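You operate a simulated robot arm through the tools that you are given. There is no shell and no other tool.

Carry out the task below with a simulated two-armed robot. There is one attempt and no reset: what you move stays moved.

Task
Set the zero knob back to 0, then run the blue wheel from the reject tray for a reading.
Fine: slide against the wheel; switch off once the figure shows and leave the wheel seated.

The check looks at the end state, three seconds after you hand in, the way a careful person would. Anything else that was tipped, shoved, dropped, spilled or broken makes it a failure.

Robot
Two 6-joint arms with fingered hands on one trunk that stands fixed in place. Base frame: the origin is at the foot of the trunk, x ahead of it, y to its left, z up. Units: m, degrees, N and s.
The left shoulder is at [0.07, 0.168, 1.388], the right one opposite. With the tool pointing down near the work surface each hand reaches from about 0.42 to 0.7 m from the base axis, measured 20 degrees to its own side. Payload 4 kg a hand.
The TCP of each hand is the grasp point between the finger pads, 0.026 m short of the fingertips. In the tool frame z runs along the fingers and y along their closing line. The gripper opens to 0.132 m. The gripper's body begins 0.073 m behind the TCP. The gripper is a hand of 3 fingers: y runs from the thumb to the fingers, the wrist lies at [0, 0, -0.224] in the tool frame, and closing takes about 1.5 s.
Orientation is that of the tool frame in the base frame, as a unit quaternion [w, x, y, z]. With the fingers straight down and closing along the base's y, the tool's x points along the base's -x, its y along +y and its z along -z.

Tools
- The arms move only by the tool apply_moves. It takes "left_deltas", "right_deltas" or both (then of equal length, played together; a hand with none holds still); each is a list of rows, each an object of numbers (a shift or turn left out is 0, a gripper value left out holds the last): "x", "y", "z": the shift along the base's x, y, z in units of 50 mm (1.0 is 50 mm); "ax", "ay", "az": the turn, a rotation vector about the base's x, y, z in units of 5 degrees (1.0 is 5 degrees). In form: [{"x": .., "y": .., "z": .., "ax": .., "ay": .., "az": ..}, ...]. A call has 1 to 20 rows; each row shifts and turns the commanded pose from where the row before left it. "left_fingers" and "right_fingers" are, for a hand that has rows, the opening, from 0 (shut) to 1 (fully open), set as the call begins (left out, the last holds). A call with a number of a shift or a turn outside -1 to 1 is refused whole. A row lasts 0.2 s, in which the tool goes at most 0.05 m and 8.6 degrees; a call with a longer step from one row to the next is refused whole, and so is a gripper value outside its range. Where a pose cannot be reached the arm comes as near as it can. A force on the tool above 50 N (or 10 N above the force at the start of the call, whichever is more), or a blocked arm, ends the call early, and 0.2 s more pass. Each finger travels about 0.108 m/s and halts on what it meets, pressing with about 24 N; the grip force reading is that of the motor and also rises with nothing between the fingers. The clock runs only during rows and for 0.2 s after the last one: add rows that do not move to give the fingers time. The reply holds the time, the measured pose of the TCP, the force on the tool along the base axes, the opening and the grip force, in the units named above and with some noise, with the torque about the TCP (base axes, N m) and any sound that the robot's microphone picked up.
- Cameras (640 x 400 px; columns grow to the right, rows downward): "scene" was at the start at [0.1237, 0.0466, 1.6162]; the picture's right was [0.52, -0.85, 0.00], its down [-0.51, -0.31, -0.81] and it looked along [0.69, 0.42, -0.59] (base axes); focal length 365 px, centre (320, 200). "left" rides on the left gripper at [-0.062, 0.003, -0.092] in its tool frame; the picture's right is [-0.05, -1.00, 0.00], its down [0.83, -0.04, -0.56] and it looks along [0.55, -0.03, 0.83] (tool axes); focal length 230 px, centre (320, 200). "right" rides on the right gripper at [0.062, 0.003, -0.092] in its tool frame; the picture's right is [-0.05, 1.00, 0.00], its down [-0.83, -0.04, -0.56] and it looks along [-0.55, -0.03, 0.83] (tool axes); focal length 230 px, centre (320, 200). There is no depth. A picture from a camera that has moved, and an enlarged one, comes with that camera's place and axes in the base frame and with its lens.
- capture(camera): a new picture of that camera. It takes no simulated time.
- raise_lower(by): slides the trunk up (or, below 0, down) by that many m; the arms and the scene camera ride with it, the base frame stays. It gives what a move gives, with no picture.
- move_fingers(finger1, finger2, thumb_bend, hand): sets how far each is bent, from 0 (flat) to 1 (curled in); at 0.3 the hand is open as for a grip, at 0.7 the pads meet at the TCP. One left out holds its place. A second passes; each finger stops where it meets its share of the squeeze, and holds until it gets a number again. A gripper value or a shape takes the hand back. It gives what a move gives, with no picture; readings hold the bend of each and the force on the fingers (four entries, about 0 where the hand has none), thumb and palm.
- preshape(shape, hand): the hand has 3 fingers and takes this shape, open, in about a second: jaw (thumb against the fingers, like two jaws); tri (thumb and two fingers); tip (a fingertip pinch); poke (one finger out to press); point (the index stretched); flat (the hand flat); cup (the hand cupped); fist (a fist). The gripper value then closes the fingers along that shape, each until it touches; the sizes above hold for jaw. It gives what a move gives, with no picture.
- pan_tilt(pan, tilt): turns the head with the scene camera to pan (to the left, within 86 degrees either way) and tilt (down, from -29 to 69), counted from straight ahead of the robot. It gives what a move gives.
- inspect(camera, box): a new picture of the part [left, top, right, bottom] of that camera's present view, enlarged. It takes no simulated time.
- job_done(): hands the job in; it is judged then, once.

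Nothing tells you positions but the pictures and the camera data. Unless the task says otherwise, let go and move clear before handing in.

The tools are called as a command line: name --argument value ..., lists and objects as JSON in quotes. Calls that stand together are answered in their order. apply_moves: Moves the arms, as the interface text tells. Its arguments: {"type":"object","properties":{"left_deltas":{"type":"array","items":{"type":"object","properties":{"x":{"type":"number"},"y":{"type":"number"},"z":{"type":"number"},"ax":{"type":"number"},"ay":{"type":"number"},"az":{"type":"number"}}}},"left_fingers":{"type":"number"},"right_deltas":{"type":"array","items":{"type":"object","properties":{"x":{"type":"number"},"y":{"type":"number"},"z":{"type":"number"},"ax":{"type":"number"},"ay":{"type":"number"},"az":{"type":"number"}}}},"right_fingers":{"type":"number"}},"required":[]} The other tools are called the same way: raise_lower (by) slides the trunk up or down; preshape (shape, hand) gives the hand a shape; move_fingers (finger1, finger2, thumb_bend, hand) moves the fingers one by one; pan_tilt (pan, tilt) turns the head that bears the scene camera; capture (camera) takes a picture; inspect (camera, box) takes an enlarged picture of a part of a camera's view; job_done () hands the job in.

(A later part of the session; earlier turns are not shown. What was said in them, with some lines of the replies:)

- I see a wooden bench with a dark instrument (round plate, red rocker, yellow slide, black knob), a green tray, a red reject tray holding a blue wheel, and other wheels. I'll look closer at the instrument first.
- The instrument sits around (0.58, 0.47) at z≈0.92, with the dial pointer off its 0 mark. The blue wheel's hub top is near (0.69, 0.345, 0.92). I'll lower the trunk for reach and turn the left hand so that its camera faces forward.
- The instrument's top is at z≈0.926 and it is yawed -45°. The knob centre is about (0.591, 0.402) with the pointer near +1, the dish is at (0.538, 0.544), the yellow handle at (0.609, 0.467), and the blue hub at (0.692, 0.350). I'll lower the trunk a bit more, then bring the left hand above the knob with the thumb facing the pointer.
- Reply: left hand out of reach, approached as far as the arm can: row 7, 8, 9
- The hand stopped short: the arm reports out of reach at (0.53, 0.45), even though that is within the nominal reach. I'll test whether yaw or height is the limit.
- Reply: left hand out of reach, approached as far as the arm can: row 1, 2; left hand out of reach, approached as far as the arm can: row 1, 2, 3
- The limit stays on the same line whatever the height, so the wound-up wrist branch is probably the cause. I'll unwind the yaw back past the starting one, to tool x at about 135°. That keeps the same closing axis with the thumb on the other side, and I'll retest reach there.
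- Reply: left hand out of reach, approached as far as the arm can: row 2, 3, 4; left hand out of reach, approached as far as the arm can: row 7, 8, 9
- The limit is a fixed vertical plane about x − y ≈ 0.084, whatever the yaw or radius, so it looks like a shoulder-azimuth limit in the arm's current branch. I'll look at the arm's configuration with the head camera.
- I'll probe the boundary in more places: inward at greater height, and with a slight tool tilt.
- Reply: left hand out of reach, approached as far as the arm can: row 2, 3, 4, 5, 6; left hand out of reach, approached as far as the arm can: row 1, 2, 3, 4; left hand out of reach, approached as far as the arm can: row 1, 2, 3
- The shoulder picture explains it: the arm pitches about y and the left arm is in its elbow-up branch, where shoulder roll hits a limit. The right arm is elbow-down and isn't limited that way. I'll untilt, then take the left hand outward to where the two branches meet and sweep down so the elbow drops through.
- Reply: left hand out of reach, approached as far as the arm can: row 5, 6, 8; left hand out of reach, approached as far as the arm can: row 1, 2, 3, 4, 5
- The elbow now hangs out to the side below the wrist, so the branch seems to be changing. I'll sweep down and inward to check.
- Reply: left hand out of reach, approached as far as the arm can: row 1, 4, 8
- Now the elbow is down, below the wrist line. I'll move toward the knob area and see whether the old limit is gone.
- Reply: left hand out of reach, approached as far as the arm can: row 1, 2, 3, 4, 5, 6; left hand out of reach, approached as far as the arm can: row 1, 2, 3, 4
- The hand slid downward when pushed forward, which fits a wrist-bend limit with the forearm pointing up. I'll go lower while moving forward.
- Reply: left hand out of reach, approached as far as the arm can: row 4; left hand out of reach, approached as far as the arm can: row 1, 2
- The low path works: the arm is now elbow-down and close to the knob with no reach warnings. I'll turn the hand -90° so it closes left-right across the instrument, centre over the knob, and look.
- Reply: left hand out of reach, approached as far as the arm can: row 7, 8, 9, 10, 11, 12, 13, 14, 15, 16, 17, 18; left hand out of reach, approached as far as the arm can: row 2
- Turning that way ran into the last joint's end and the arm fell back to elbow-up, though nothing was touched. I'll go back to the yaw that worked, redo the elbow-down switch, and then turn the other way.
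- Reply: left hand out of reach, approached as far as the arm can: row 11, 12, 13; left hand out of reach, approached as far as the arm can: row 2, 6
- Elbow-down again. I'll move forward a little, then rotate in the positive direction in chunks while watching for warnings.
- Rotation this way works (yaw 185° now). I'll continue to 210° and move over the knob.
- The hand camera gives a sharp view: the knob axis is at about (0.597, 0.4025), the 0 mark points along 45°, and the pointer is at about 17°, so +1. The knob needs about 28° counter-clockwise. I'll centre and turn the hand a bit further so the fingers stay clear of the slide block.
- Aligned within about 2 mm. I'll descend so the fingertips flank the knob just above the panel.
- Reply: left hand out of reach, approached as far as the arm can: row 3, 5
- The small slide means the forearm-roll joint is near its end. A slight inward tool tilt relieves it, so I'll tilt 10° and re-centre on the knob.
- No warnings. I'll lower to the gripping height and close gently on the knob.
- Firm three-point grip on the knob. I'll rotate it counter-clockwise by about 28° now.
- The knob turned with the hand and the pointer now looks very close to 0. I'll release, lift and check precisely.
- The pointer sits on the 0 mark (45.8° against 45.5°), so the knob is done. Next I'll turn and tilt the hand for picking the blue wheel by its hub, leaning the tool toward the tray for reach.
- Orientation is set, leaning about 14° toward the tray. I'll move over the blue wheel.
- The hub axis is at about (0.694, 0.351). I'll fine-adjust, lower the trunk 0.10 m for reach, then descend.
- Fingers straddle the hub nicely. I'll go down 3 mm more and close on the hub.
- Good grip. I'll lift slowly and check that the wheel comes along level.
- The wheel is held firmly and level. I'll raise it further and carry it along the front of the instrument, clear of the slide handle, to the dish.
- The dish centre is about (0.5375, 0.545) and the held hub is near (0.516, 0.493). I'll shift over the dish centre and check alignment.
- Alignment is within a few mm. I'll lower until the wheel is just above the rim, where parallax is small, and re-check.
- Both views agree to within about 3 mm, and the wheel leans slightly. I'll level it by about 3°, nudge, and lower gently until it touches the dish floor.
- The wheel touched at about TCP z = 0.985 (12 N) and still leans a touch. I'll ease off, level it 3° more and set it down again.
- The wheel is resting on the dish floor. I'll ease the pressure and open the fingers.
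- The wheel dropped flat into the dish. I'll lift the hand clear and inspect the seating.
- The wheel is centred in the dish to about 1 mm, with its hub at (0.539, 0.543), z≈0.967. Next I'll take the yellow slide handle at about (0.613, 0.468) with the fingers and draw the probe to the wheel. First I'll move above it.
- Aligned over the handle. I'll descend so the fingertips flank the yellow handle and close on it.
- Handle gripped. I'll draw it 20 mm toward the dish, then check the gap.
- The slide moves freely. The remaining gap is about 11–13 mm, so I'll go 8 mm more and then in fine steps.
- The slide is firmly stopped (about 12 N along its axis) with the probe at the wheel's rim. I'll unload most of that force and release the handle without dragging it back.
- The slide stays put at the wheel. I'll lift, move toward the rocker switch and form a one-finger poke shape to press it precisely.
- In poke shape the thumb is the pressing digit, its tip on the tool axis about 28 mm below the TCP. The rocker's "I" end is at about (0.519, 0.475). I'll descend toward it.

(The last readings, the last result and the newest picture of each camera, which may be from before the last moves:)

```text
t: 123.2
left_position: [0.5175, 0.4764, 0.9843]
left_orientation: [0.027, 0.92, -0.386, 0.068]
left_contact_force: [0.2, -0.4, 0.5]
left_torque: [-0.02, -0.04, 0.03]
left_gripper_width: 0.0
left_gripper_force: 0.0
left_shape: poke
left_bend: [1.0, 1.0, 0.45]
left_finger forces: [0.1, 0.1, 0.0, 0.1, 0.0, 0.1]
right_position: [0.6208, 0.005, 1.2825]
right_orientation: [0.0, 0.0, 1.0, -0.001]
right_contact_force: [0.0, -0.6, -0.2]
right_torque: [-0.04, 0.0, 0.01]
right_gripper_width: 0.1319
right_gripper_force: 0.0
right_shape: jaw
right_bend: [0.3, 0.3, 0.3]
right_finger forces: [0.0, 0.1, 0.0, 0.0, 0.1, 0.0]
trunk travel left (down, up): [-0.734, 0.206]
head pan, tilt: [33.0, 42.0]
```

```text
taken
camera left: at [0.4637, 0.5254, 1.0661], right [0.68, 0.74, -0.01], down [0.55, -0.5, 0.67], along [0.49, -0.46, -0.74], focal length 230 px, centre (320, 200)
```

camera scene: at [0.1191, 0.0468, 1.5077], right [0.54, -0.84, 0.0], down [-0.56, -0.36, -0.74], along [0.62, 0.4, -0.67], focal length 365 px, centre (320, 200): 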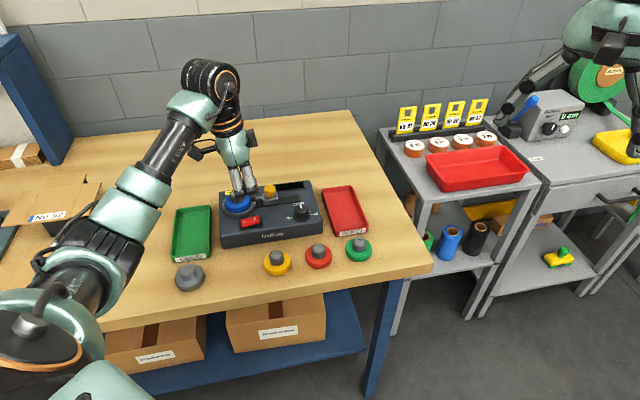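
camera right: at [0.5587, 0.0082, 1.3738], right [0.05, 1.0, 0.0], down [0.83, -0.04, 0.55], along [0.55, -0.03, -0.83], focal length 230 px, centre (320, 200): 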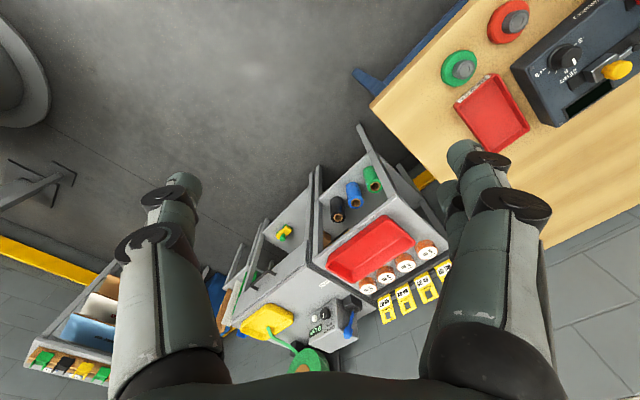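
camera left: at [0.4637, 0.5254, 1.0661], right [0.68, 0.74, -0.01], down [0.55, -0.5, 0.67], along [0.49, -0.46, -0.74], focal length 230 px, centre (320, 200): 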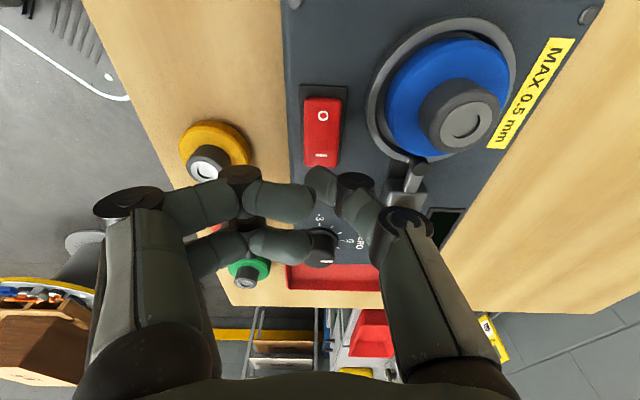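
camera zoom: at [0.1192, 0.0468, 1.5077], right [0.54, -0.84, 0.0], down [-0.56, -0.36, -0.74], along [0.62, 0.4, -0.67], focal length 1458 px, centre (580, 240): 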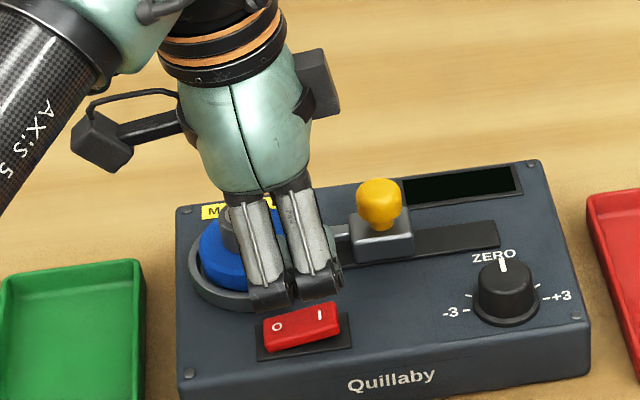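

apply_moves --left_deltas '[{"z": -0.12}, {"z": -0.08}, {"z": -0.04}, {}]'

inspect --camera "left" --box '[250, 60, 390, 220]'

inspect --camera "scene" --box '[210, 170, 320, 240]'

```text
t: 124.2
left_position: [0.5179, 0.4755, 0.9724]
left_orientation: [0.028, 0.92, -0.386, 0.068]
left_contact_force: [-0.1, -0.2, 0.4]
left_torque: [-0.03, -0.03, -0.01]
left_gripper_width: 0.0
left_gripper_force: 0.0
left_shape: poke
left_bend: [1.0, 1.0, 0.45]
left_finger forces: [0.1, 0.0, 0.0, 0.1, 0.0, 0.0]
right_position: [0.6198, 0.0052, 1.2807]
right_orientation: [0.0, -0.001, 1.0, 0.0]
right_contact_force: [0.6, 0.3, 0.4]
right_torque: [0.05, 0.04, -0.01]
right_gripper_width: 0.1323
right_gripper_force: 0.0
right_shape: jaw
right_bend: [0.3, 0.3, 0.3]
right_finger forces: [0.0, 0.0, 0.0, 0.1, 0.0, 0.0]
trunk travel left (down, up): [-0.734, 0.206]
head pan, tilt: [33.0, 42.0]
```

```text
2.50 times, centred on (320, 140) of left
camera zoom: at [0.4641, 0.5252, 1.0543], right [0.68, 0.74, -0.01], down [0.55, -0.5, 0.67], along [0.49, -0.46, -0.74], focal length 575 px, centre (320, 350)
```

zoom: 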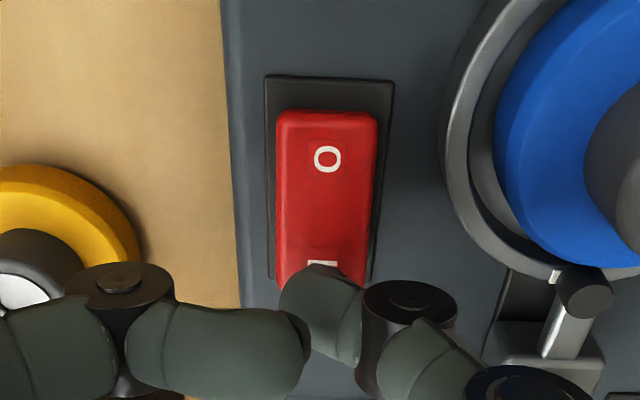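

```text
5.71 times, centred on (265, 205) of scene
camera zoom: at [0.1192, 0.0468, 1.5077], right [0.54, -0.84, 0.0], down [-0.56, -0.36, -0.74], along [0.62, 0.4, -0.67], focal length 2083 px, centre (634, 171)
```

zoom: 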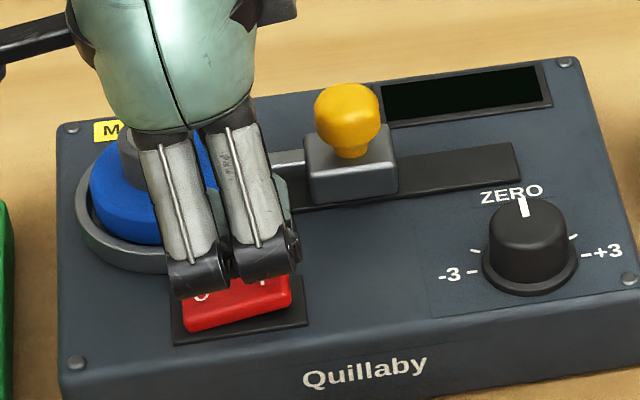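

apply_moves --left_deltas '[{"z": -0.04}, {"z": -0.04}, {}]'

inspect --camera "left" --box '[250, 60, 390, 220]'

```text
t: 125.0
left_position: [0.5178, 0.4763, 0.9683]
left_orientation: [0.027, 0.92, -0.386, 0.067]
left_contact_force: [-0.4, 0.8, 0.0]
left_torque: [0.0, 0.01, 0.02]
left_gripper_width: 0.0
left_gripper_force: 0.1
left_shape: poke
left_bend: [1.0, 1.0, 0.45]
left_finger forces: [0.1, 0.1, 0.1, 0.0, 0.1, 0.1]
right_position: [0.62, 0.0046, 1.2811]
right_orientation: [0.0, 0.0, 1.0, 0.001]
right_contact_force: [-0.1, -0.9, 0.3]
right_torque: [0.01, 0.0, 0.02]
right_gripper_width: 0.1316
right_gripper_force: 0.0
right_shape: jaw
right_bend: [0.3, 0.3, 0.3]
right_finger forces: [0.0, 0.1, 0.0, 0.0, 0.1, 0.1]
trunk travel left (down, up): [-0.734, 0.206]
head pan, tilt: [33.0, 42.0]
```

```text
2.50 times, centred on (320, 140) of left
camera zoom: at [0.4643, 0.5255, 1.0506], right [0.68, 0.74, -0.01], down [0.55, -0.5, 0.67], along [0.49, -0.46, -0.74], focal length 575 px, centre (320, 350)
```

zoom: 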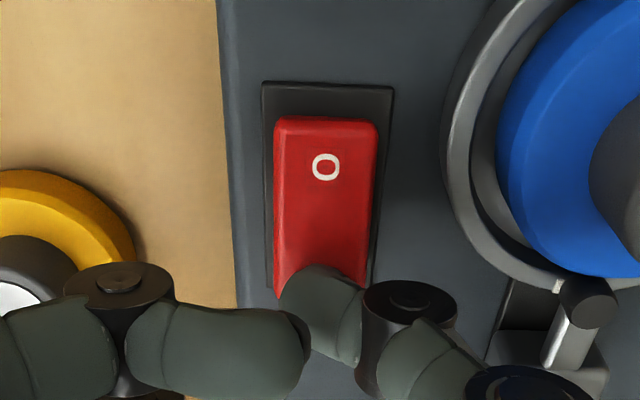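

apply_moves --left_deltas '[{"z": -0.04}, {"z": -0.04}, {}]'

inspect --camera "left" --box '[250, 60, 390, 220]'

inspect --camera "scene" --box '[210, 170, 320, 240]'

```text
t: 125.8
left_position: [0.5175, 0.4757, 0.9646]
left_orientation: [0.027, 0.919, -0.387, 0.068]
left_contact_force: [-0.3, -0.7, 0.8]
left_torque: [0.0, -0.02, 0.01]
left_gripper_width: 0.0001
left_gripper_force: 0.0
left_shape: poke
left_bend: [1.0, 1.0, 0.45]
left_finger forces: [0.0, 0.1, 0.1, 0.0, 0.3, 0.1]
right_position: [0.6196, 0.0036, 1.2818]
right_orientation: [0.0, -0.002, 1.0, 0.0]
right_contact_force: [-0.4, 0.3, -0.4]
right_torque: [-0.03, 0.0, 0.01]
right_gripper_width: 0.1315
right_gripper_force: 0.0
right_shape: jaw
right_bend: [0.3, 0.3, 0.3]
right_finger forces: [0.0, 0.1, 0.0, 0.1, 0.1, 0.0]
trunk travel left (down, up): [-0.734, 0.206]
head pan, tilt: [33.0, 42.0]
```

```text
2.50 times, centred on (320, 140) of left
camera zoom: at [0.4642, 0.5253, 1.0466], right [0.68, 0.74, -0.01], down [0.55, -0.5, 0.67], along [0.49, -0.46, -0.74], focal length 575 px, centre (320, 350)
```

zoom: 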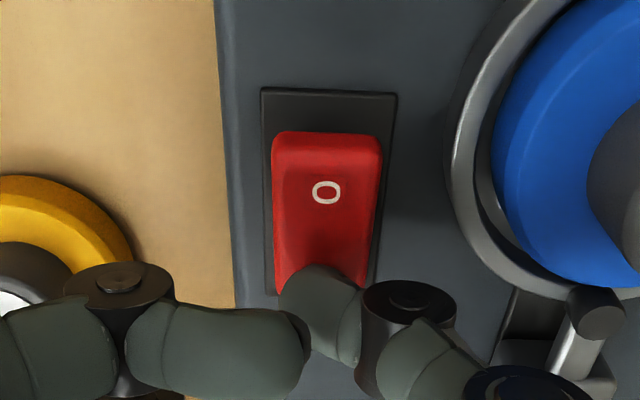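

```text
5.71 times, centred on (265, 205) of scene
camera zoom: at [0.1191, 0.0466, 1.5077], right [0.54, -0.84, 0.0], down [-0.56, -0.36, -0.74], along [0.62, 0.4, -0.67], focal length 2083 px, centre (634, 171)
```

zoom: 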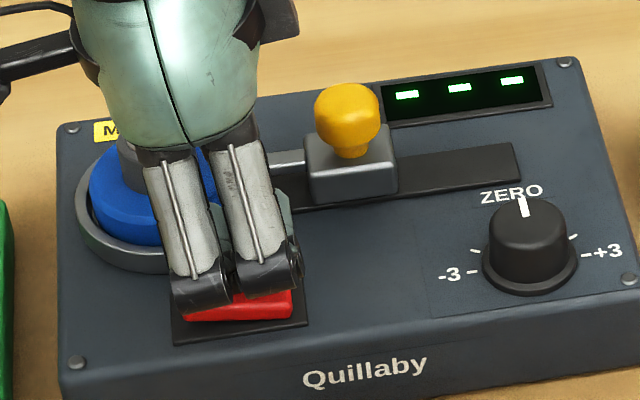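

The rocker flipped and the display lit with three green dashes. I'll lift clear and watch the display.

apply_moves --left_deltas '[{"z": 0.2}, {"z": 0.3}, {"z": 0.3}, {}]'

inspect --camera "scene" --box '[210, 155, 330, 235]'

capture --camera "left"

```text
t: 126.8
left_position: [0.5196, 0.4771, 1.0048]
left_orientation: [0.028, 0.919, -0.386, 0.067]
left_contact_force: [0.1, -0.6, 0.1]
left_torque: [0.01, -0.03, -0.03]
left_gripper_width: 0.0001
left_gripper_force: 0.1
left_shape: poke
left_bend: [1.0, 1.0, 0.45]
left_finger forces: [0.1, 0.0, 0.1, 0.0, 0.0, 0.1]
right_position: [0.6206, 0.0048, 1.2817]
right_orientation: [0.0, 0.0, 1.0, 0.0]
right_contact_force: [-0.1, -0.5, -0.2]
right_torque: [0.0, -0.01, 0.02]
right_gripper_width: 0.132
right_gripper_force: 0.1
right_shape: jaw
right_bend: [0.3, 0.3, 0.3]
right_finger forces: [0.0, 0.0, 0.0, 0.0, 0.1, 0.1]
trunk travel left (down, up): [-0.734, 0.206]
head pan, tilt: [33.0, 42.0]
```

```text
5.00 times, centred on (270, 195) of scene
camera zoom: at [0.1193, 0.0469, 1.5077], right [0.54, -0.84, 0.0], down [-0.56, -0.36, -0.74], along [0.62, 0.4, -0.67], focal length 1823 px, centre (570, 225)
```

zoom: 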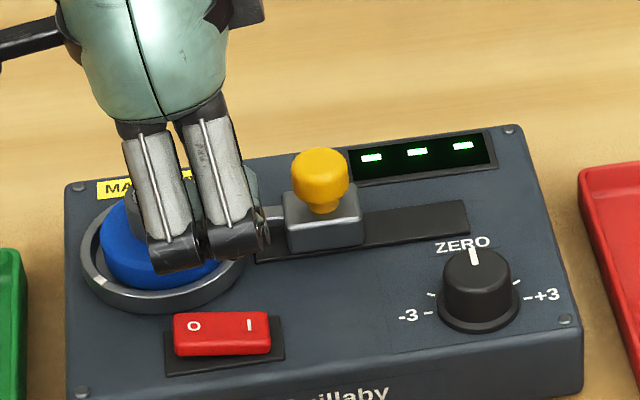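

```text
taken
camera left: at [0.4642, 0.5257, 1.0873], right [0.68, 0.74, -0.01], down [0.55, -0.5, 0.67], along [0.49, -0.46, -0.74], focal length 230 px, centre (320, 200)
```

left: 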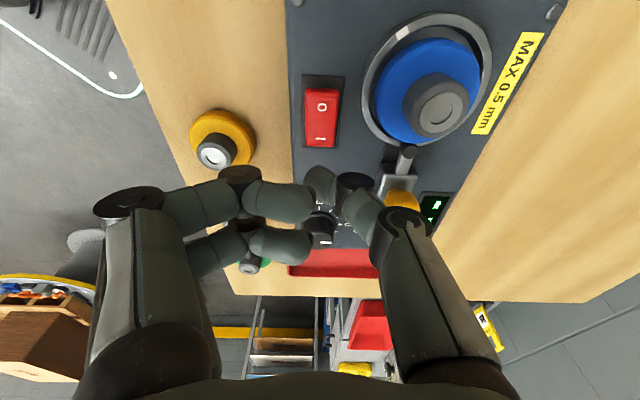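

The dish is turning, its white mark having moved. I'll wait a few seconds to see whether a figure appears.

apply_moves --left_deltas '[{}, {}, {}, {}, {}, {}, {}, {}, {}, {}]'

inspect --camera "scene" --box '[210, 155, 330, 235]'

```text
t: 129.0
left_position: [0.518, 0.4764, 1.0052]
left_orientation: [0.028, 0.919, -0.386, 0.068]
left_contact_force: [-0.5, -0.2, 0.4]
left_torque: [-0.04, 0.01, 0.01]
left_gripper_width: 0.0001
left_gripper_force: 0.1
left_shape: poke
left_bend: [1.0, 1.0, 0.45]
left_finger forces: [0.0, 0.0, 0.0, 0.1, 0.0, 0.0]
right_position: [0.6203, 0.0046, 1.2815]
right_orientation: [0.0, 0.0, 1.0, 0.0]
right_contact_force: [-0.6, -0.4, 0.3]
right_torque: [0.01, -0.04, 0.05]
right_gripper_width: 0.132
right_gripper_force: 0.0
right_shape: jaw
right_bend: [0.3, 0.3, 0.3]
right_finger forces: [0.0, 0.0, 0.0, 0.0, 0.1, 0.1]
trunk travel left (down, up): [-0.734, 0.206]
head pan, tilt: [33.0, 42.0]
```

```text
5.00 times, centred on (270, 195) of scene
camera zoom: at [0.1192, 0.0468, 1.5077], right [0.54, -0.84, 0.0], down [-0.56, -0.36, -0.74], along [0.62, 0.4, -0.67], focal length 1823 px, centre (570, 225)
```

zoom: 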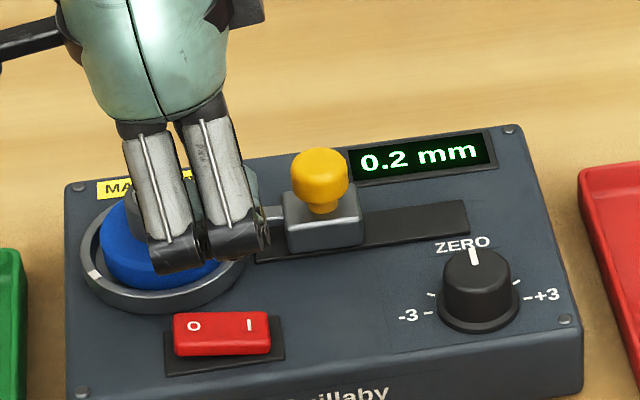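

The display reads 0.2 mm. Now I'll switch off. To keep the thumb's knuckle well away from the wheel while pressing "O", I'll raise and turn the hand -90° about its own axis first.

apply_moves --left_deltas '[{"z": 0.4}, {"z": 0.3}, {"ax": 0.102, "ay": -0.101, "az": -0.989}, {"ax": 0.102, "ay": -0.101, "az": -0.989}, {"ax": 0.102, "ay": -0.101, "az": -0.989}, {"ax": 0.102, "ay": -0.101, "az": -0.989}, {"ax": 0.102, "ay": -0.101, "az": -0.989}, {"ax": 0.102, "ay": -0.101, "az": -0.989}, {"ax": 0.102, "ay": -0.101, "az": -0.989}, {"ax": 0.102, "ay": -0.101, "az": -0.989}, {}]'

inspect --camera "scene" --box '[190, 130, 330, 235]'

```text
t: 131.4
left_position: [0.5175, 0.4776, 1.0406]
left_orientation: [0.003, 0.731, -0.679, 0.072]
left_contact_force: [-0.3, 0.4, 0.2]
left_torque: [0.01, 0.01, 0.02]
left_gripper_width: 0.0
left_gripper_force: 0.0
left_shape: poke
left_bend: [1.0, 1.0, 0.45]
left_finger forces: [0.0, 0.1, 0.0, 0.0, 0.0, 0.1]
right_position: [0.6208, 0.0041, 1.2813]
right_orientation: [0.0, 0.0, 1.0, 0.0]
right_contact_force: [0.1, 0.1, 0.8]
right_torque: [0.02, -0.02, 0.02]
right_gripper_width: 0.1319
right_gripper_force: 0.1
right_shape: jaw
right_bend: [0.3, 0.3, 0.3]
right_finger forces: [0.1, 0.0, 0.0, 0.1, 0.1, 0.1]
trunk travel left (down, up): [-0.734, 0.206]
head pan, tilt: [33.0, 42.0]
```

```text
3.81 times, centred on (260, 182) of scene
camera zoom: at [0.1192, 0.0468, 1.5077], right [0.54, -0.84, 0.0], down [-0.56, -0.36, -0.74], along [0.62, 0.4, -0.67], focal length 1389 px, centre (549, 267)
```

zoom: 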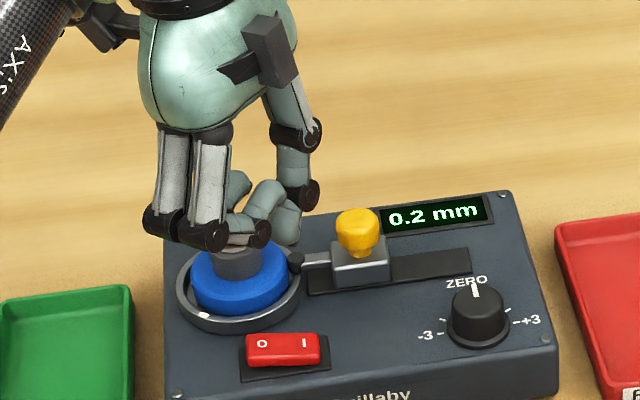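

apply_moves --left_deltas '[{"ax": 0.102, "ay": -0.101, "az": -0.989}, {"ax": 0.102, "ay": -0.101, "az": -0.989}, {"ax": 0.102, "ay": -0.101, "az": -0.989}, {"ax": 0.102, "ay": -0.101, "az": -0.989}, {"ax": 0.102, "ay": -0.101, "az": -0.989}, {"ax": 0.102, "ay": -0.101, "az": -0.989}, {"ax": 0.102, "ay": -0.101, "az": -0.989}, {"ax": 0.102, "ay": -0.101, "az": -0.989}, {"ax": 0.102, "ay": -0.101, "az": -0.989}, {"ax": 0.102, "ay": -0.101, "az": -0.989}, {}]'

apply_moves --left_deltas '[{"x": -0.15, "y": 0.12}, {"x": -0.15, "y": 0.12}, {"x": -0.14, "y": 0.12}, {}]'

inspect --camera "scene" --box '[190, 130, 330, 235]'

capture --camera "left"

```text
t: 133.8
left_position: [0.518, 0.4756, 1.0398]
left_orientation: [0.028, -0.376, 0.924, -0.066]
left_contact_force: [0.1, -0.2, 0.5]
left_torque: [-0.02, 0.01, -0.06]
left_gripper_width: 0.0001
left_gripper_force: 0.1
left_shape: poke
left_bend: [1.0, 1.0, 0.45]
left_finger forces: [0.0, 0.0, 0.0, 0.0, 0.0, 0.0]
right_position: [0.6204, 0.0054, 1.2816]
right_orientation: [0.0, -0.001, 1.0, 0.0]
right_contact_force: [0.4, -0.3, 0.0]
right_torque: [-0.04, -0.02, 0.01]
right_gripper_width: 0.1319
right_gripper_force: 0.0
right_shape: jaw
right_bend: [0.3, 0.3, 0.3]
right_finger forces: [0.0, 0.1, 0.0, 0.0, 0.1, 0.0]
trunk travel left (down, up): [-0.734, 0.206]
head pan, tilt: [33.0, 42.0]
```

```text
t: 134.8
left_position: [0.4961, 0.493, 1.0398]
left_orientation: [0.027, -0.376, 0.924, -0.068]
left_contact_force: [0.9, -0.4, -0.7]
left_torque: [-0.03, -0.01, 0.01]
left_gripper_width: 0.0001
left_gripper_force: 0.1
left_shape: poke
left_bend: [1.0, 1.0, 0.45]
left_finger forces: [0.0, 0.1, 0.0, 0.0, 0.1, 0.1]
right_position: [0.6206, 0.0049, 1.2814]
right_orientation: [-0.001, 0.0, 1.0, 0.001]
right_contact_force: [-0.1, 0.4, -0.5]
right_torque: [0.02, 0.02, -0.01]
right_gripper_width: 0.132
right_gripper_force: 0.1
right_shape: jaw
right_bend: [0.3, 0.3, 0.3]
right_finger forces: [0.1, 0.0, 0.0, 0.1, 0.1, 0.0]
trunk travel left (down, up): [-0.734, 0.206]
head pan, tilt: [33.0, 42.0]
```

```text
3.81 times, centred on (260, 182) of scene
camera zoom: at [0.1194, 0.0467, 1.5077], right [0.54, -0.84, 0.0], down [-0.56, -0.36, -0.74], along [0.62, 0.4, -0.67], focal length 1389 px, centre (549, 267)
```

zoom: 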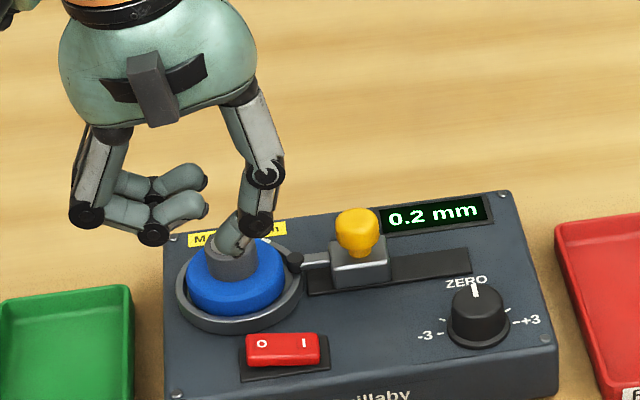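

```text
taken
camera left: at [0.5295, 0.5473, 1.1305], right [0.73, -0.67, 0.14], down [-0.62, -0.55, 0.56], along [-0.29, -0.49, -0.82], focal length 230 px, centre (320, 200)
```

left: 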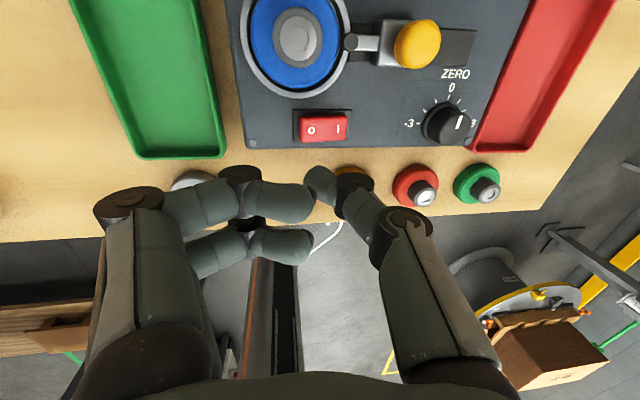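

inspect --camera "left" --box '[390, 60, 510, 160]'

inspect --camera "left" --box '[230, 0, 410, 180]'

inspect --camera "scene" --box '[280, 180, 340, 230]'

```text
4.00 times, centred on (450, 110) of left
camera zoom: at [0.5295, 0.5473, 1.1305], right [0.73, -0.67, 0.14], down [-0.62, -0.55, 0.56], along [-0.29, -0.49, -0.82], focal length 920 px, centre (-200, 560)
```

zoom: 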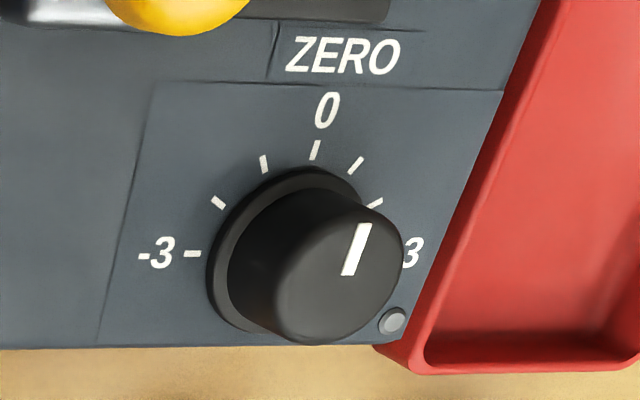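

```text
2.22 times, centred on (320, 90) of left
camera zoom: at [0.5295, 0.5473, 1.1305], right [0.73, -0.67, 0.14], down [-0.62, -0.55, 0.56], along [-0.29, -0.49, -0.82], focal length 511 px, centre (320, 444)
```

zoom: 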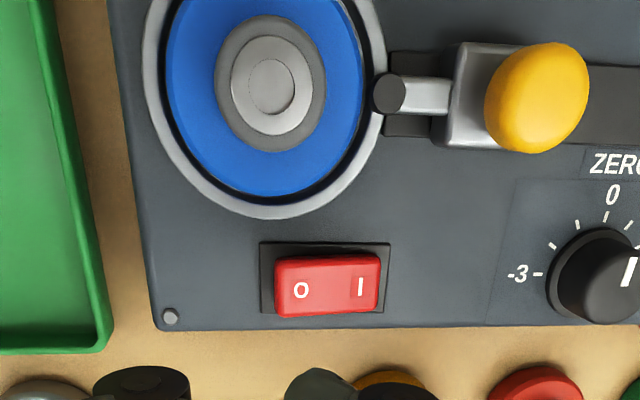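

```text
8.00 times, centred on (310, 205) of scene
camera zoom: at [0.1194, 0.0467, 1.5077], right [0.54, -0.84, 0.0], down [-0.56, -0.36, -0.74], along [0.62, 0.4, -0.67], focal length 2917 px, centre (400, 160)
```

zoom: 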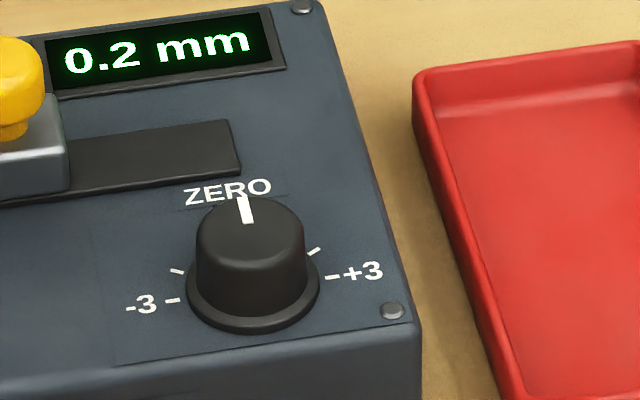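

The pointer is confirmed at 0, and the thumb now points down with its knuckles clear of the wheel. I'll shift over the "O" end at (0.502, 0.493) and descend.

apply_moves --left_deltas '[{"x": 0.06, "y": 0.06, "z": -0.3}, {"z": -0.3}, {"z": -0.3}, {"z": -0.2}, {"z": -0.12}, {"z": -0.06}, {}]'

inspect --camera "scene" --box '[200, 150, 320, 240]'

inspect --camera "left" --box '[230, 60, 410, 240]'

```text
t: 136.4
left_position: [0.498, 0.4966, 0.9756]
left_orientation: [0.027, -0.376, 0.924, -0.067]
left_contact_force: [-0.1, 0.1, 0.2]
left_torque: [0.01, 0.0, 0.02]
left_gripper_width: 0.0
left_gripper_force: 0.2
left_shape: poke
left_bend: [1.0, 1.0, 0.45]
left_finger forces: [0.1, 0.0, 0.0, 0.0, 0.1, 0.0]
right_position: [0.6205, 0.0038, 1.2813]
right_orientation: [0.0, 0.0, 1.0, 0.0]
right_contact_force: [0.1, 0.3, -0.6]
right_torque: [0.02, 0.02, -0.01]
right_gripper_width: 0.1322
right_gripper_force: 0.0
right_shape: jaw
right_bend: [0.3, 0.3, 0.3]
right_finger forces: [0.0, 0.0, 0.0, 0.1, 0.1, 0.1]
trunk travel left (down, up): [-0.734, 0.206]
head pan, tilt: [33.0, 42.0]
```

```text
4.44 times, centred on (260, 195) of scene
camera zoom: at [0.1192, 0.0468, 1.5077], right [0.54, -0.84, 0.0], down [-0.56, -0.36, -0.74], along [0.62, 0.4, -0.67], focal length 1620 px, centre (587, 222)
```

zoom: 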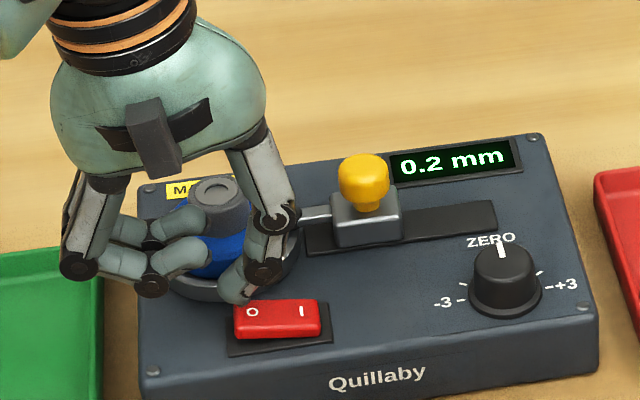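

```text
2.22 times, centred on (320, 150) of left
camera zoom: at [0.5317, 0.5501, 1.066], right [0.73, -0.67, 0.14], down [-0.62, -0.55, 0.56], along [-0.29, -0.49, -0.82], focal length 511 px, centre (320, 311)
```

zoom: 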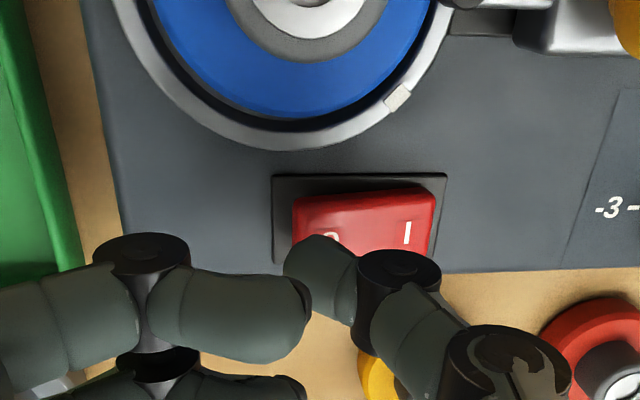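

apply_moves --left_deltas '[{"z": -0.04}, {"z": -0.04}, {"z": -0.04}, {}]'

inspect --camera "scene" --box '[200, 150, 320, 240]'

```text
t: 137.4
left_position: [0.4987, 0.4964, 0.9693]
left_orientation: [0.028, -0.375, 0.924, -0.067]
left_contact_force: [-0.2, -0.1, 0.2]
left_torque: [0.01, -0.01, -0.02]
left_gripper_width: 0.0
left_gripper_force: 0.0
left_shape: poke
left_bend: [1.0, 1.0, 0.45]
left_finger forces: [0.0, 0.1, 0.0, 0.0, 0.0, 0.0]
right_position: [0.6184, 0.0044, 1.2809]
right_orientation: [0.0, 0.0, 1.0, 0.0]
right_contact_force: [-0.3, 0.8, 0.7]
right_torque: [0.0, 0.01, 0.0]
right_gripper_width: 0.132
right_gripper_force: 0.0
right_shape: jaw
right_bend: [0.3, 0.3, 0.3]
right_finger forces: [0.0, 0.1, 0.0, 0.0, 0.1, 0.0]
trunk travel left (down, up): [-0.734, 0.206]
head pan, tilt: [33.0, 42.0]
```

```text
4.44 times, centred on (260, 195) of scene
camera zoom: at [0.1192, 0.0468, 1.5077], right [0.54, -0.84, 0.0], down [-0.56, -0.36, -0.74], along [0.62, 0.4, -0.67], focal length 1620 px, centre (587, 222)
```

zoom: 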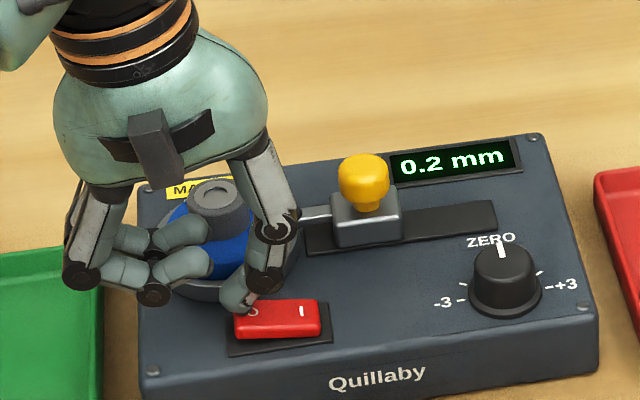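

apply_moves --left_deltas '[{"z": -0.04}, {"z": -0.04}, {}]'

inspect --camera "scene" --box '[200, 150, 320, 240]'

inspect --camera "left" --box '[230, 60, 410, 240]'

```text
t: 138.2
left_position: [0.4995, 0.4971, 0.9658]
left_orientation: [0.027, -0.376, 0.924, -0.067]
left_contact_force: [0.2, 0.1, -0.4]
left_torque: [0.02, -0.01, -0.03]
left_gripper_width: 0.0001
left_gripper_force: 0.1
left_shape: poke
left_bend: [1.0, 1.0, 0.45]
left_finger forces: [0.0, 0.0, 0.0, 0.0, 0.1, 0.1]
right_position: [0.6214, 0.0043, 1.2814]
right_orientation: [0.0, 0.001, 1.0, 0.0]
right_contact_force: [0.4, 0.6, 0.1]
right_torque: [0.0, -0.04, 0.03]
right_gripper_width: 0.1319
right_gripper_force: 0.1
right_shape: jaw
right_bend: [0.3, 0.3, 0.3]
right_finger forces: [0.1, 0.0, 0.0, 0.0, 0.1, 0.1]
trunk travel left (down, up): [-0.734, 0.206]
head pan, tilt: [33.0, 42.0]
```

```text
4.44 times, centred on (260, 195) of scene
camera zoom: at [0.1192, 0.0468, 1.5077], right [0.54, -0.84, 0.0], down [-0.56, -0.36, -0.74], along [0.62, 0.4, -0.67], focal length 1620 px, centre (587, 222)
```

zoom: 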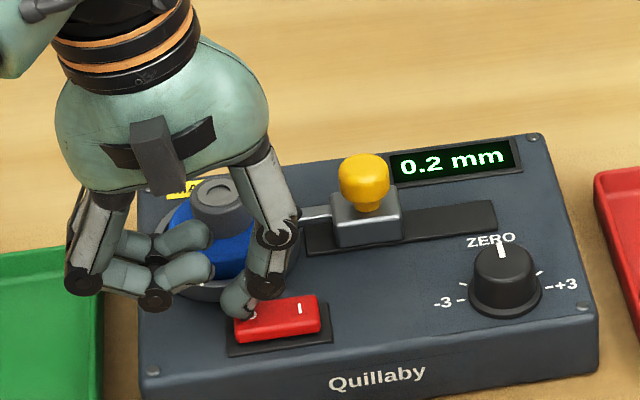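

```text
2.22 times, centred on (320, 150) of left
camera zoom: at [0.5318, 0.5502, 1.0562], right [0.73, -0.67, 0.14], down [-0.62, -0.55, 0.56], along [-0.29, -0.49, -0.82], focal length 511 px, centre (320, 311)
```

zoom: 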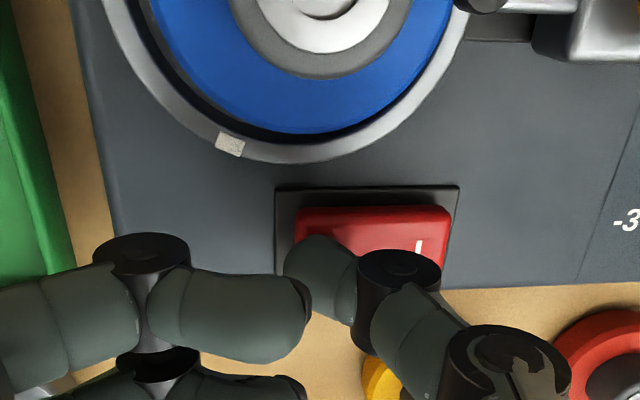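

apply_moves --left_deltas '[{"z": -0.04}, {"z": -0.04}, {}]'

inspect --camera "scene" --box '[200, 150, 320, 240]'

```text
t: 139.0
left_position: [0.498, 0.4971, 0.9616]
left_orientation: [0.028, -0.376, 0.924, -0.066]
left_contact_force: [0.5, -0.6, 3.0]
left_torque: [0.0, -0.03, -0.02]
left_gripper_width: 0.0
left_gripper_force: 0.1
left_shape: poke
left_bend: [1.0, 1.0, 0.45]
left_finger forces: [0.0, 0.0, 0.0, 0.0, 3.0, 0.0]
right_position: [0.6203, 0.0043, 1.2819]
right_orientation: [0.0, 0.0, 1.0, 0.0]
right_contact_force: [-0.2, 0.3, 0.5]
right_torque: [0.04, -0.01, 0.01]
right_gripper_width: 0.1318
right_gripper_force: 0.0
right_shape: jaw
right_bend: [0.3, 0.3, 0.3]
right_finger forces: [0.0, 0.1, 0.0, 0.1, 0.0, 0.0]
trunk travel left (down, up): [-0.734, 0.206]
head pan, tilt: [33.0, 42.0]
```

```text
4.44 times, centred on (260, 195) of scene
camera zoom: at [0.1189, 0.0465, 1.5078], right [0.54, -0.84, 0.0], down [-0.56, -0.36, -0.74], along [0.62, 0.4, -0.67], focal length 1620 px, centre (587, 222)
```

zoom: 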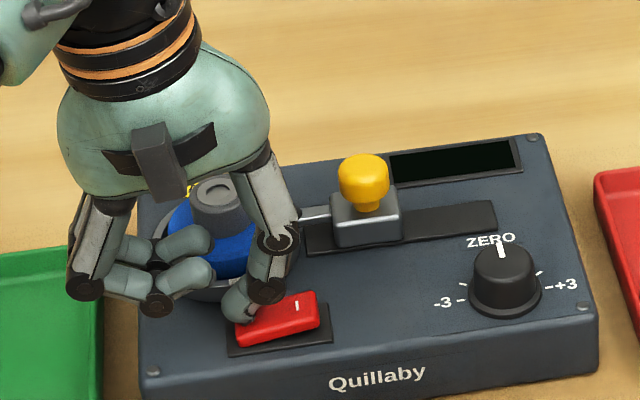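

The display is dark and the rocker is back at O. I'll lift straight up and move clear.

apply_moves --left_deltas '[{"z": 0.2}, {"z": 0.3}, {"z": 0.4}, {"z": 0.4}, {"z": 0.3}, {}]'

capture --camera "scene"

inspect --camera "scene" --box '[200, 150, 330, 245]'

capture --camera "left"

```text
t: 140.4
left_position: [0.4985, 0.4971, 1.0429]
left_orientation: [0.028, -0.376, 0.924, -0.067]
left_contact_force: [-0.2, 0.1, 0.3]
left_torque: [0.02, 0.01, -0.02]
left_gripper_width: 0.0
left_gripper_force: 0.1
left_shape: poke
left_bend: [1.0, 1.0, 0.45]
left_finger forces: [0.0, 0.1, 0.0, 0.0, 0.0, 0.0]
right_position: [0.6203, 0.0045, 1.2814]
right_orientation: [0.0, 0.0, 1.0, 0.001]
right_contact_force: [-0.3, -0.4, 0.8]
right_torque: [0.04, -0.04, 0.02]
right_gripper_width: 0.1316
right_gripper_force: 0.0
right_shape: jaw
right_bend: [0.3, 0.3, 0.3]
right_finger forces: [0.0, 0.1, 0.0, 0.0, 0.1, 0.0]
trunk travel left (down, up): [-0.734, 0.206]
head pan, tilt: [33.0, 42.0]
```

```text
taken
camera scene: at [0.1192, 0.0469, 1.5077], right [0.54, -0.84, 0.0], down [-0.56, -0.36, -0.74], along [0.62, 0.4, -0.67], focal length 365 px, centre (320, 200)
```

scene: 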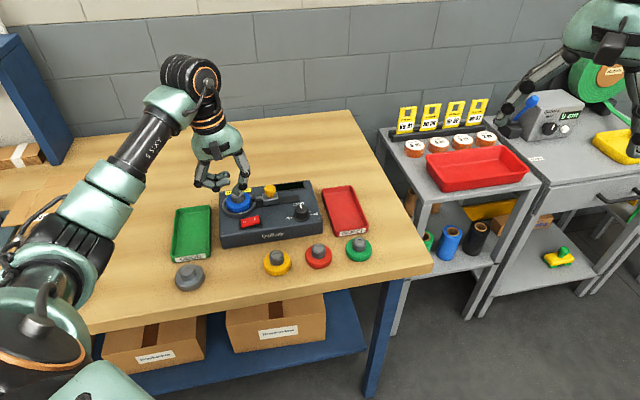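

```text
4.21 times, centred on (265, 198) of scene
camera zoom: at [0.1192, 0.0469, 1.5077], right [0.54, -0.84, 0.0], down [-0.56, -0.36, -0.74], along [0.62, 0.4, -0.67], focal length 1535 px, centre (552, 210)
```

zoom: 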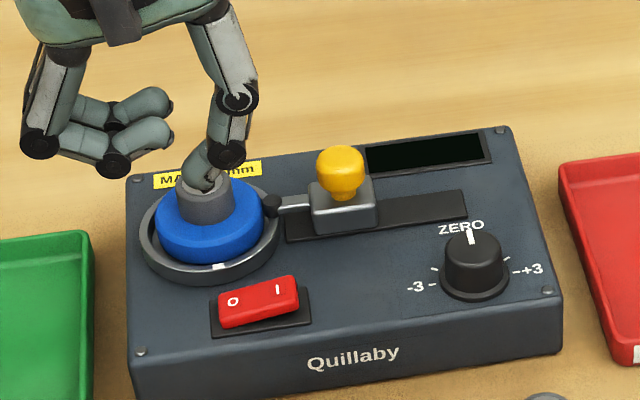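

```text
taken
camera left: at [0.5321, 0.5504, 1.1328], right [0.73, -0.67, 0.14], down [-0.62, -0.55, 0.56], along [-0.29, -0.49, -0.82], focal length 230 px, centre (320, 200)
```

left: 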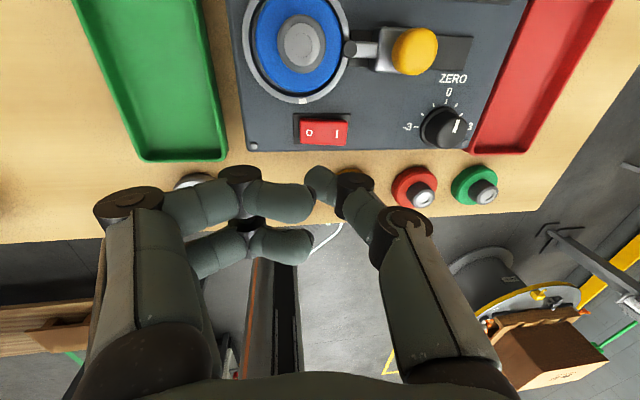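

Everything looks right: the display is off, the wheel is seated and stopped, and the knob is at 0. I'll move the hand clear by raising the trunk, then do a final check.

raise_lower --by 0.1

apply_moves --left_deltas '[{"x": -0.3, "y": 0.1}, {"x": -0.3, "y": 0.1}, {}]'

capture --camera "scene"

inspect --camera "scene" --box '[210, 180, 380, 310]'

inspect --camera "left" --box '[200, 20, 500, 200]'

```text
t: 141.8
left_position: [0.4989, 0.4966, 1.142]
left_orientation: [0.027, -0.376, 0.924, -0.067]
left_contact_force: [0.2, 0.7, 0.3]
left_torque: [0.02, 0.02, 0.0]
left_gripper_width: 0.0
left_gripper_force: 0.2
left_shape: poke
left_bend: [1.0, 1.0, 0.45]
left_finger forces: [0.1, 0.1, 0.0, 0.0, 0.0, 0.0]
right_position: [0.6202, 0.0054, 1.3823]
right_orientation: [0.0, 0.001, 1.0, 0.0]
right_contact_force: [0.3, 0.3, 0.0]
right_torque: [0.01, 0.0, 0.01]
right_gripper_width: 0.1317
right_gripper_force: 0.1
right_shape: jaw
right_bend: [0.3, 0.3, 0.3]
right_finger forces: [0.0, 0.0, 0.0, 0.1, 0.0, 0.0]
trunk travel left (down, up): [-0.834, 0.106]
head pan, tilt: [33.0, 42.0]
```

```text
t: 142.6
left_position: [0.4705, 0.5066, 1.1421]
left_orientation: [0.027, -0.376, 0.924, -0.066]
left_contact_force: [0.1, 0.8, 0.1]
left_torque: [-0.03, 0.04, 0.01]
left_gripper_width: 0.0002
left_gripper_force: 0.0
left_shape: poke
left_bend: [1.0, 1.0, 0.45]
left_finger forces: [0.1, 0.1, 0.0, 0.1, 0.0, 0.1]
right_position: [0.6208, 0.0041, 1.3807]
right_orientation: [-0.001, 0.0, 1.0, 0.0]
right_contact_force: [0.0, -0.7, -0.3]
right_torque: [0.02, 0.01, -0.02]
right_gripper_width: 0.1321
right_gripper_force: 0.0
right_shape: jaw
right_bend: [0.3, 0.3, 0.3]
right_finger forces: [0.0, 0.0, 0.0, 0.1, 0.0, 0.0]
trunk travel left (down, up): [-0.834, 0.106]
head pan, tilt: [33.0, 42.0]
```

```text
taken
camera scene: at [0.1203, 0.0464, 1.6076], right [0.54, -0.84, 0.0], down [-0.56, -0.36, -0.74], along [0.62, 0.4, -0.67], focal length 365 px, centre (320, 200)
```

scene: 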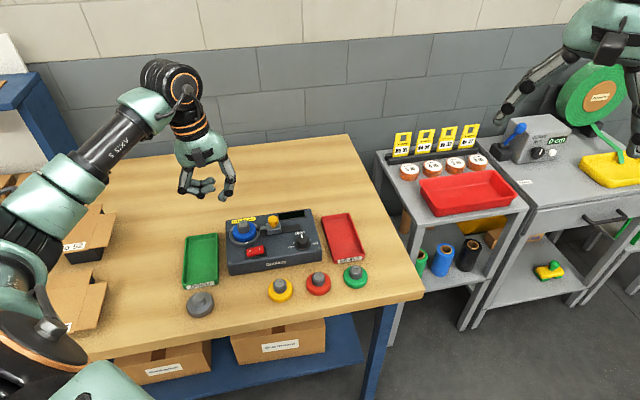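

```text
3.08 times, centred on (295, 245) of scene
camera zoom: at [0.1203, 0.0464, 1.6076], right [0.54, -0.84, 0.0], down [-0.56, -0.36, -0.74], along [0.62, 0.4, -0.67], focal length 1122 px, centre (397, 62)
```

zoom: 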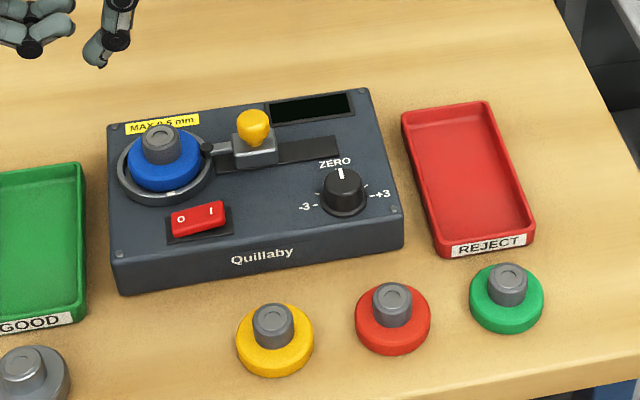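

```text
2.13 times, centred on (350, 110) of left
camera zoom: at [0.5031, 0.5601, 1.2326], right [0.73, -0.67, 0.14], down [-0.62, -0.55, 0.56], along [-0.29, -0.49, -0.82], focal length 491 px, centre (256, 392)
```

zoom: 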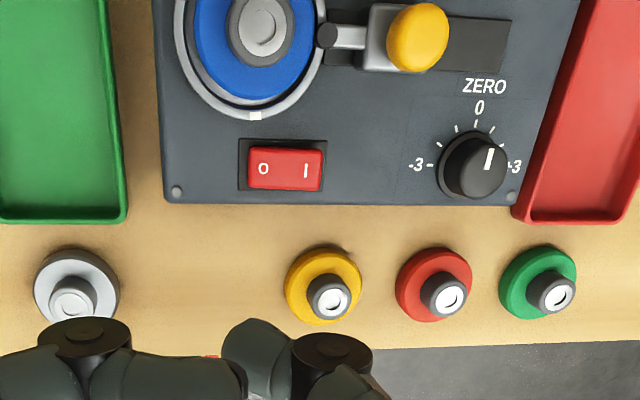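

The knob is on 0. The blue wheel sits stopped in the dish with the probe against it; it read 0.2 mm, and the switch is now off. The other wheels, trays and boxes haven't moved and both hands are clear, so I'm handing in.

job_done

```text
The job is handed in.
```

I set the zero knob back to 0 and ran the blue wheel from the reject tray. It read **0.2 mm**, under the 0.5 mm limit marked on the gauge.

- **Zero knob:** it was at about +1. The pointer now lines up with the 0 mark in both the head and hand camera views.
- **Wheel:** it is still seated in the dish, centred to about 1 mm, and no longer turning.
- **Slide:** I left the probe up against the wheel.
- **Switch:** I pressed it back to O once the figure showed, and the display is dark.

None of the other wheels, trays or boxes were moved, and both hands are clear of the bench. The job is handed in. I haven't seen a verdict on it.
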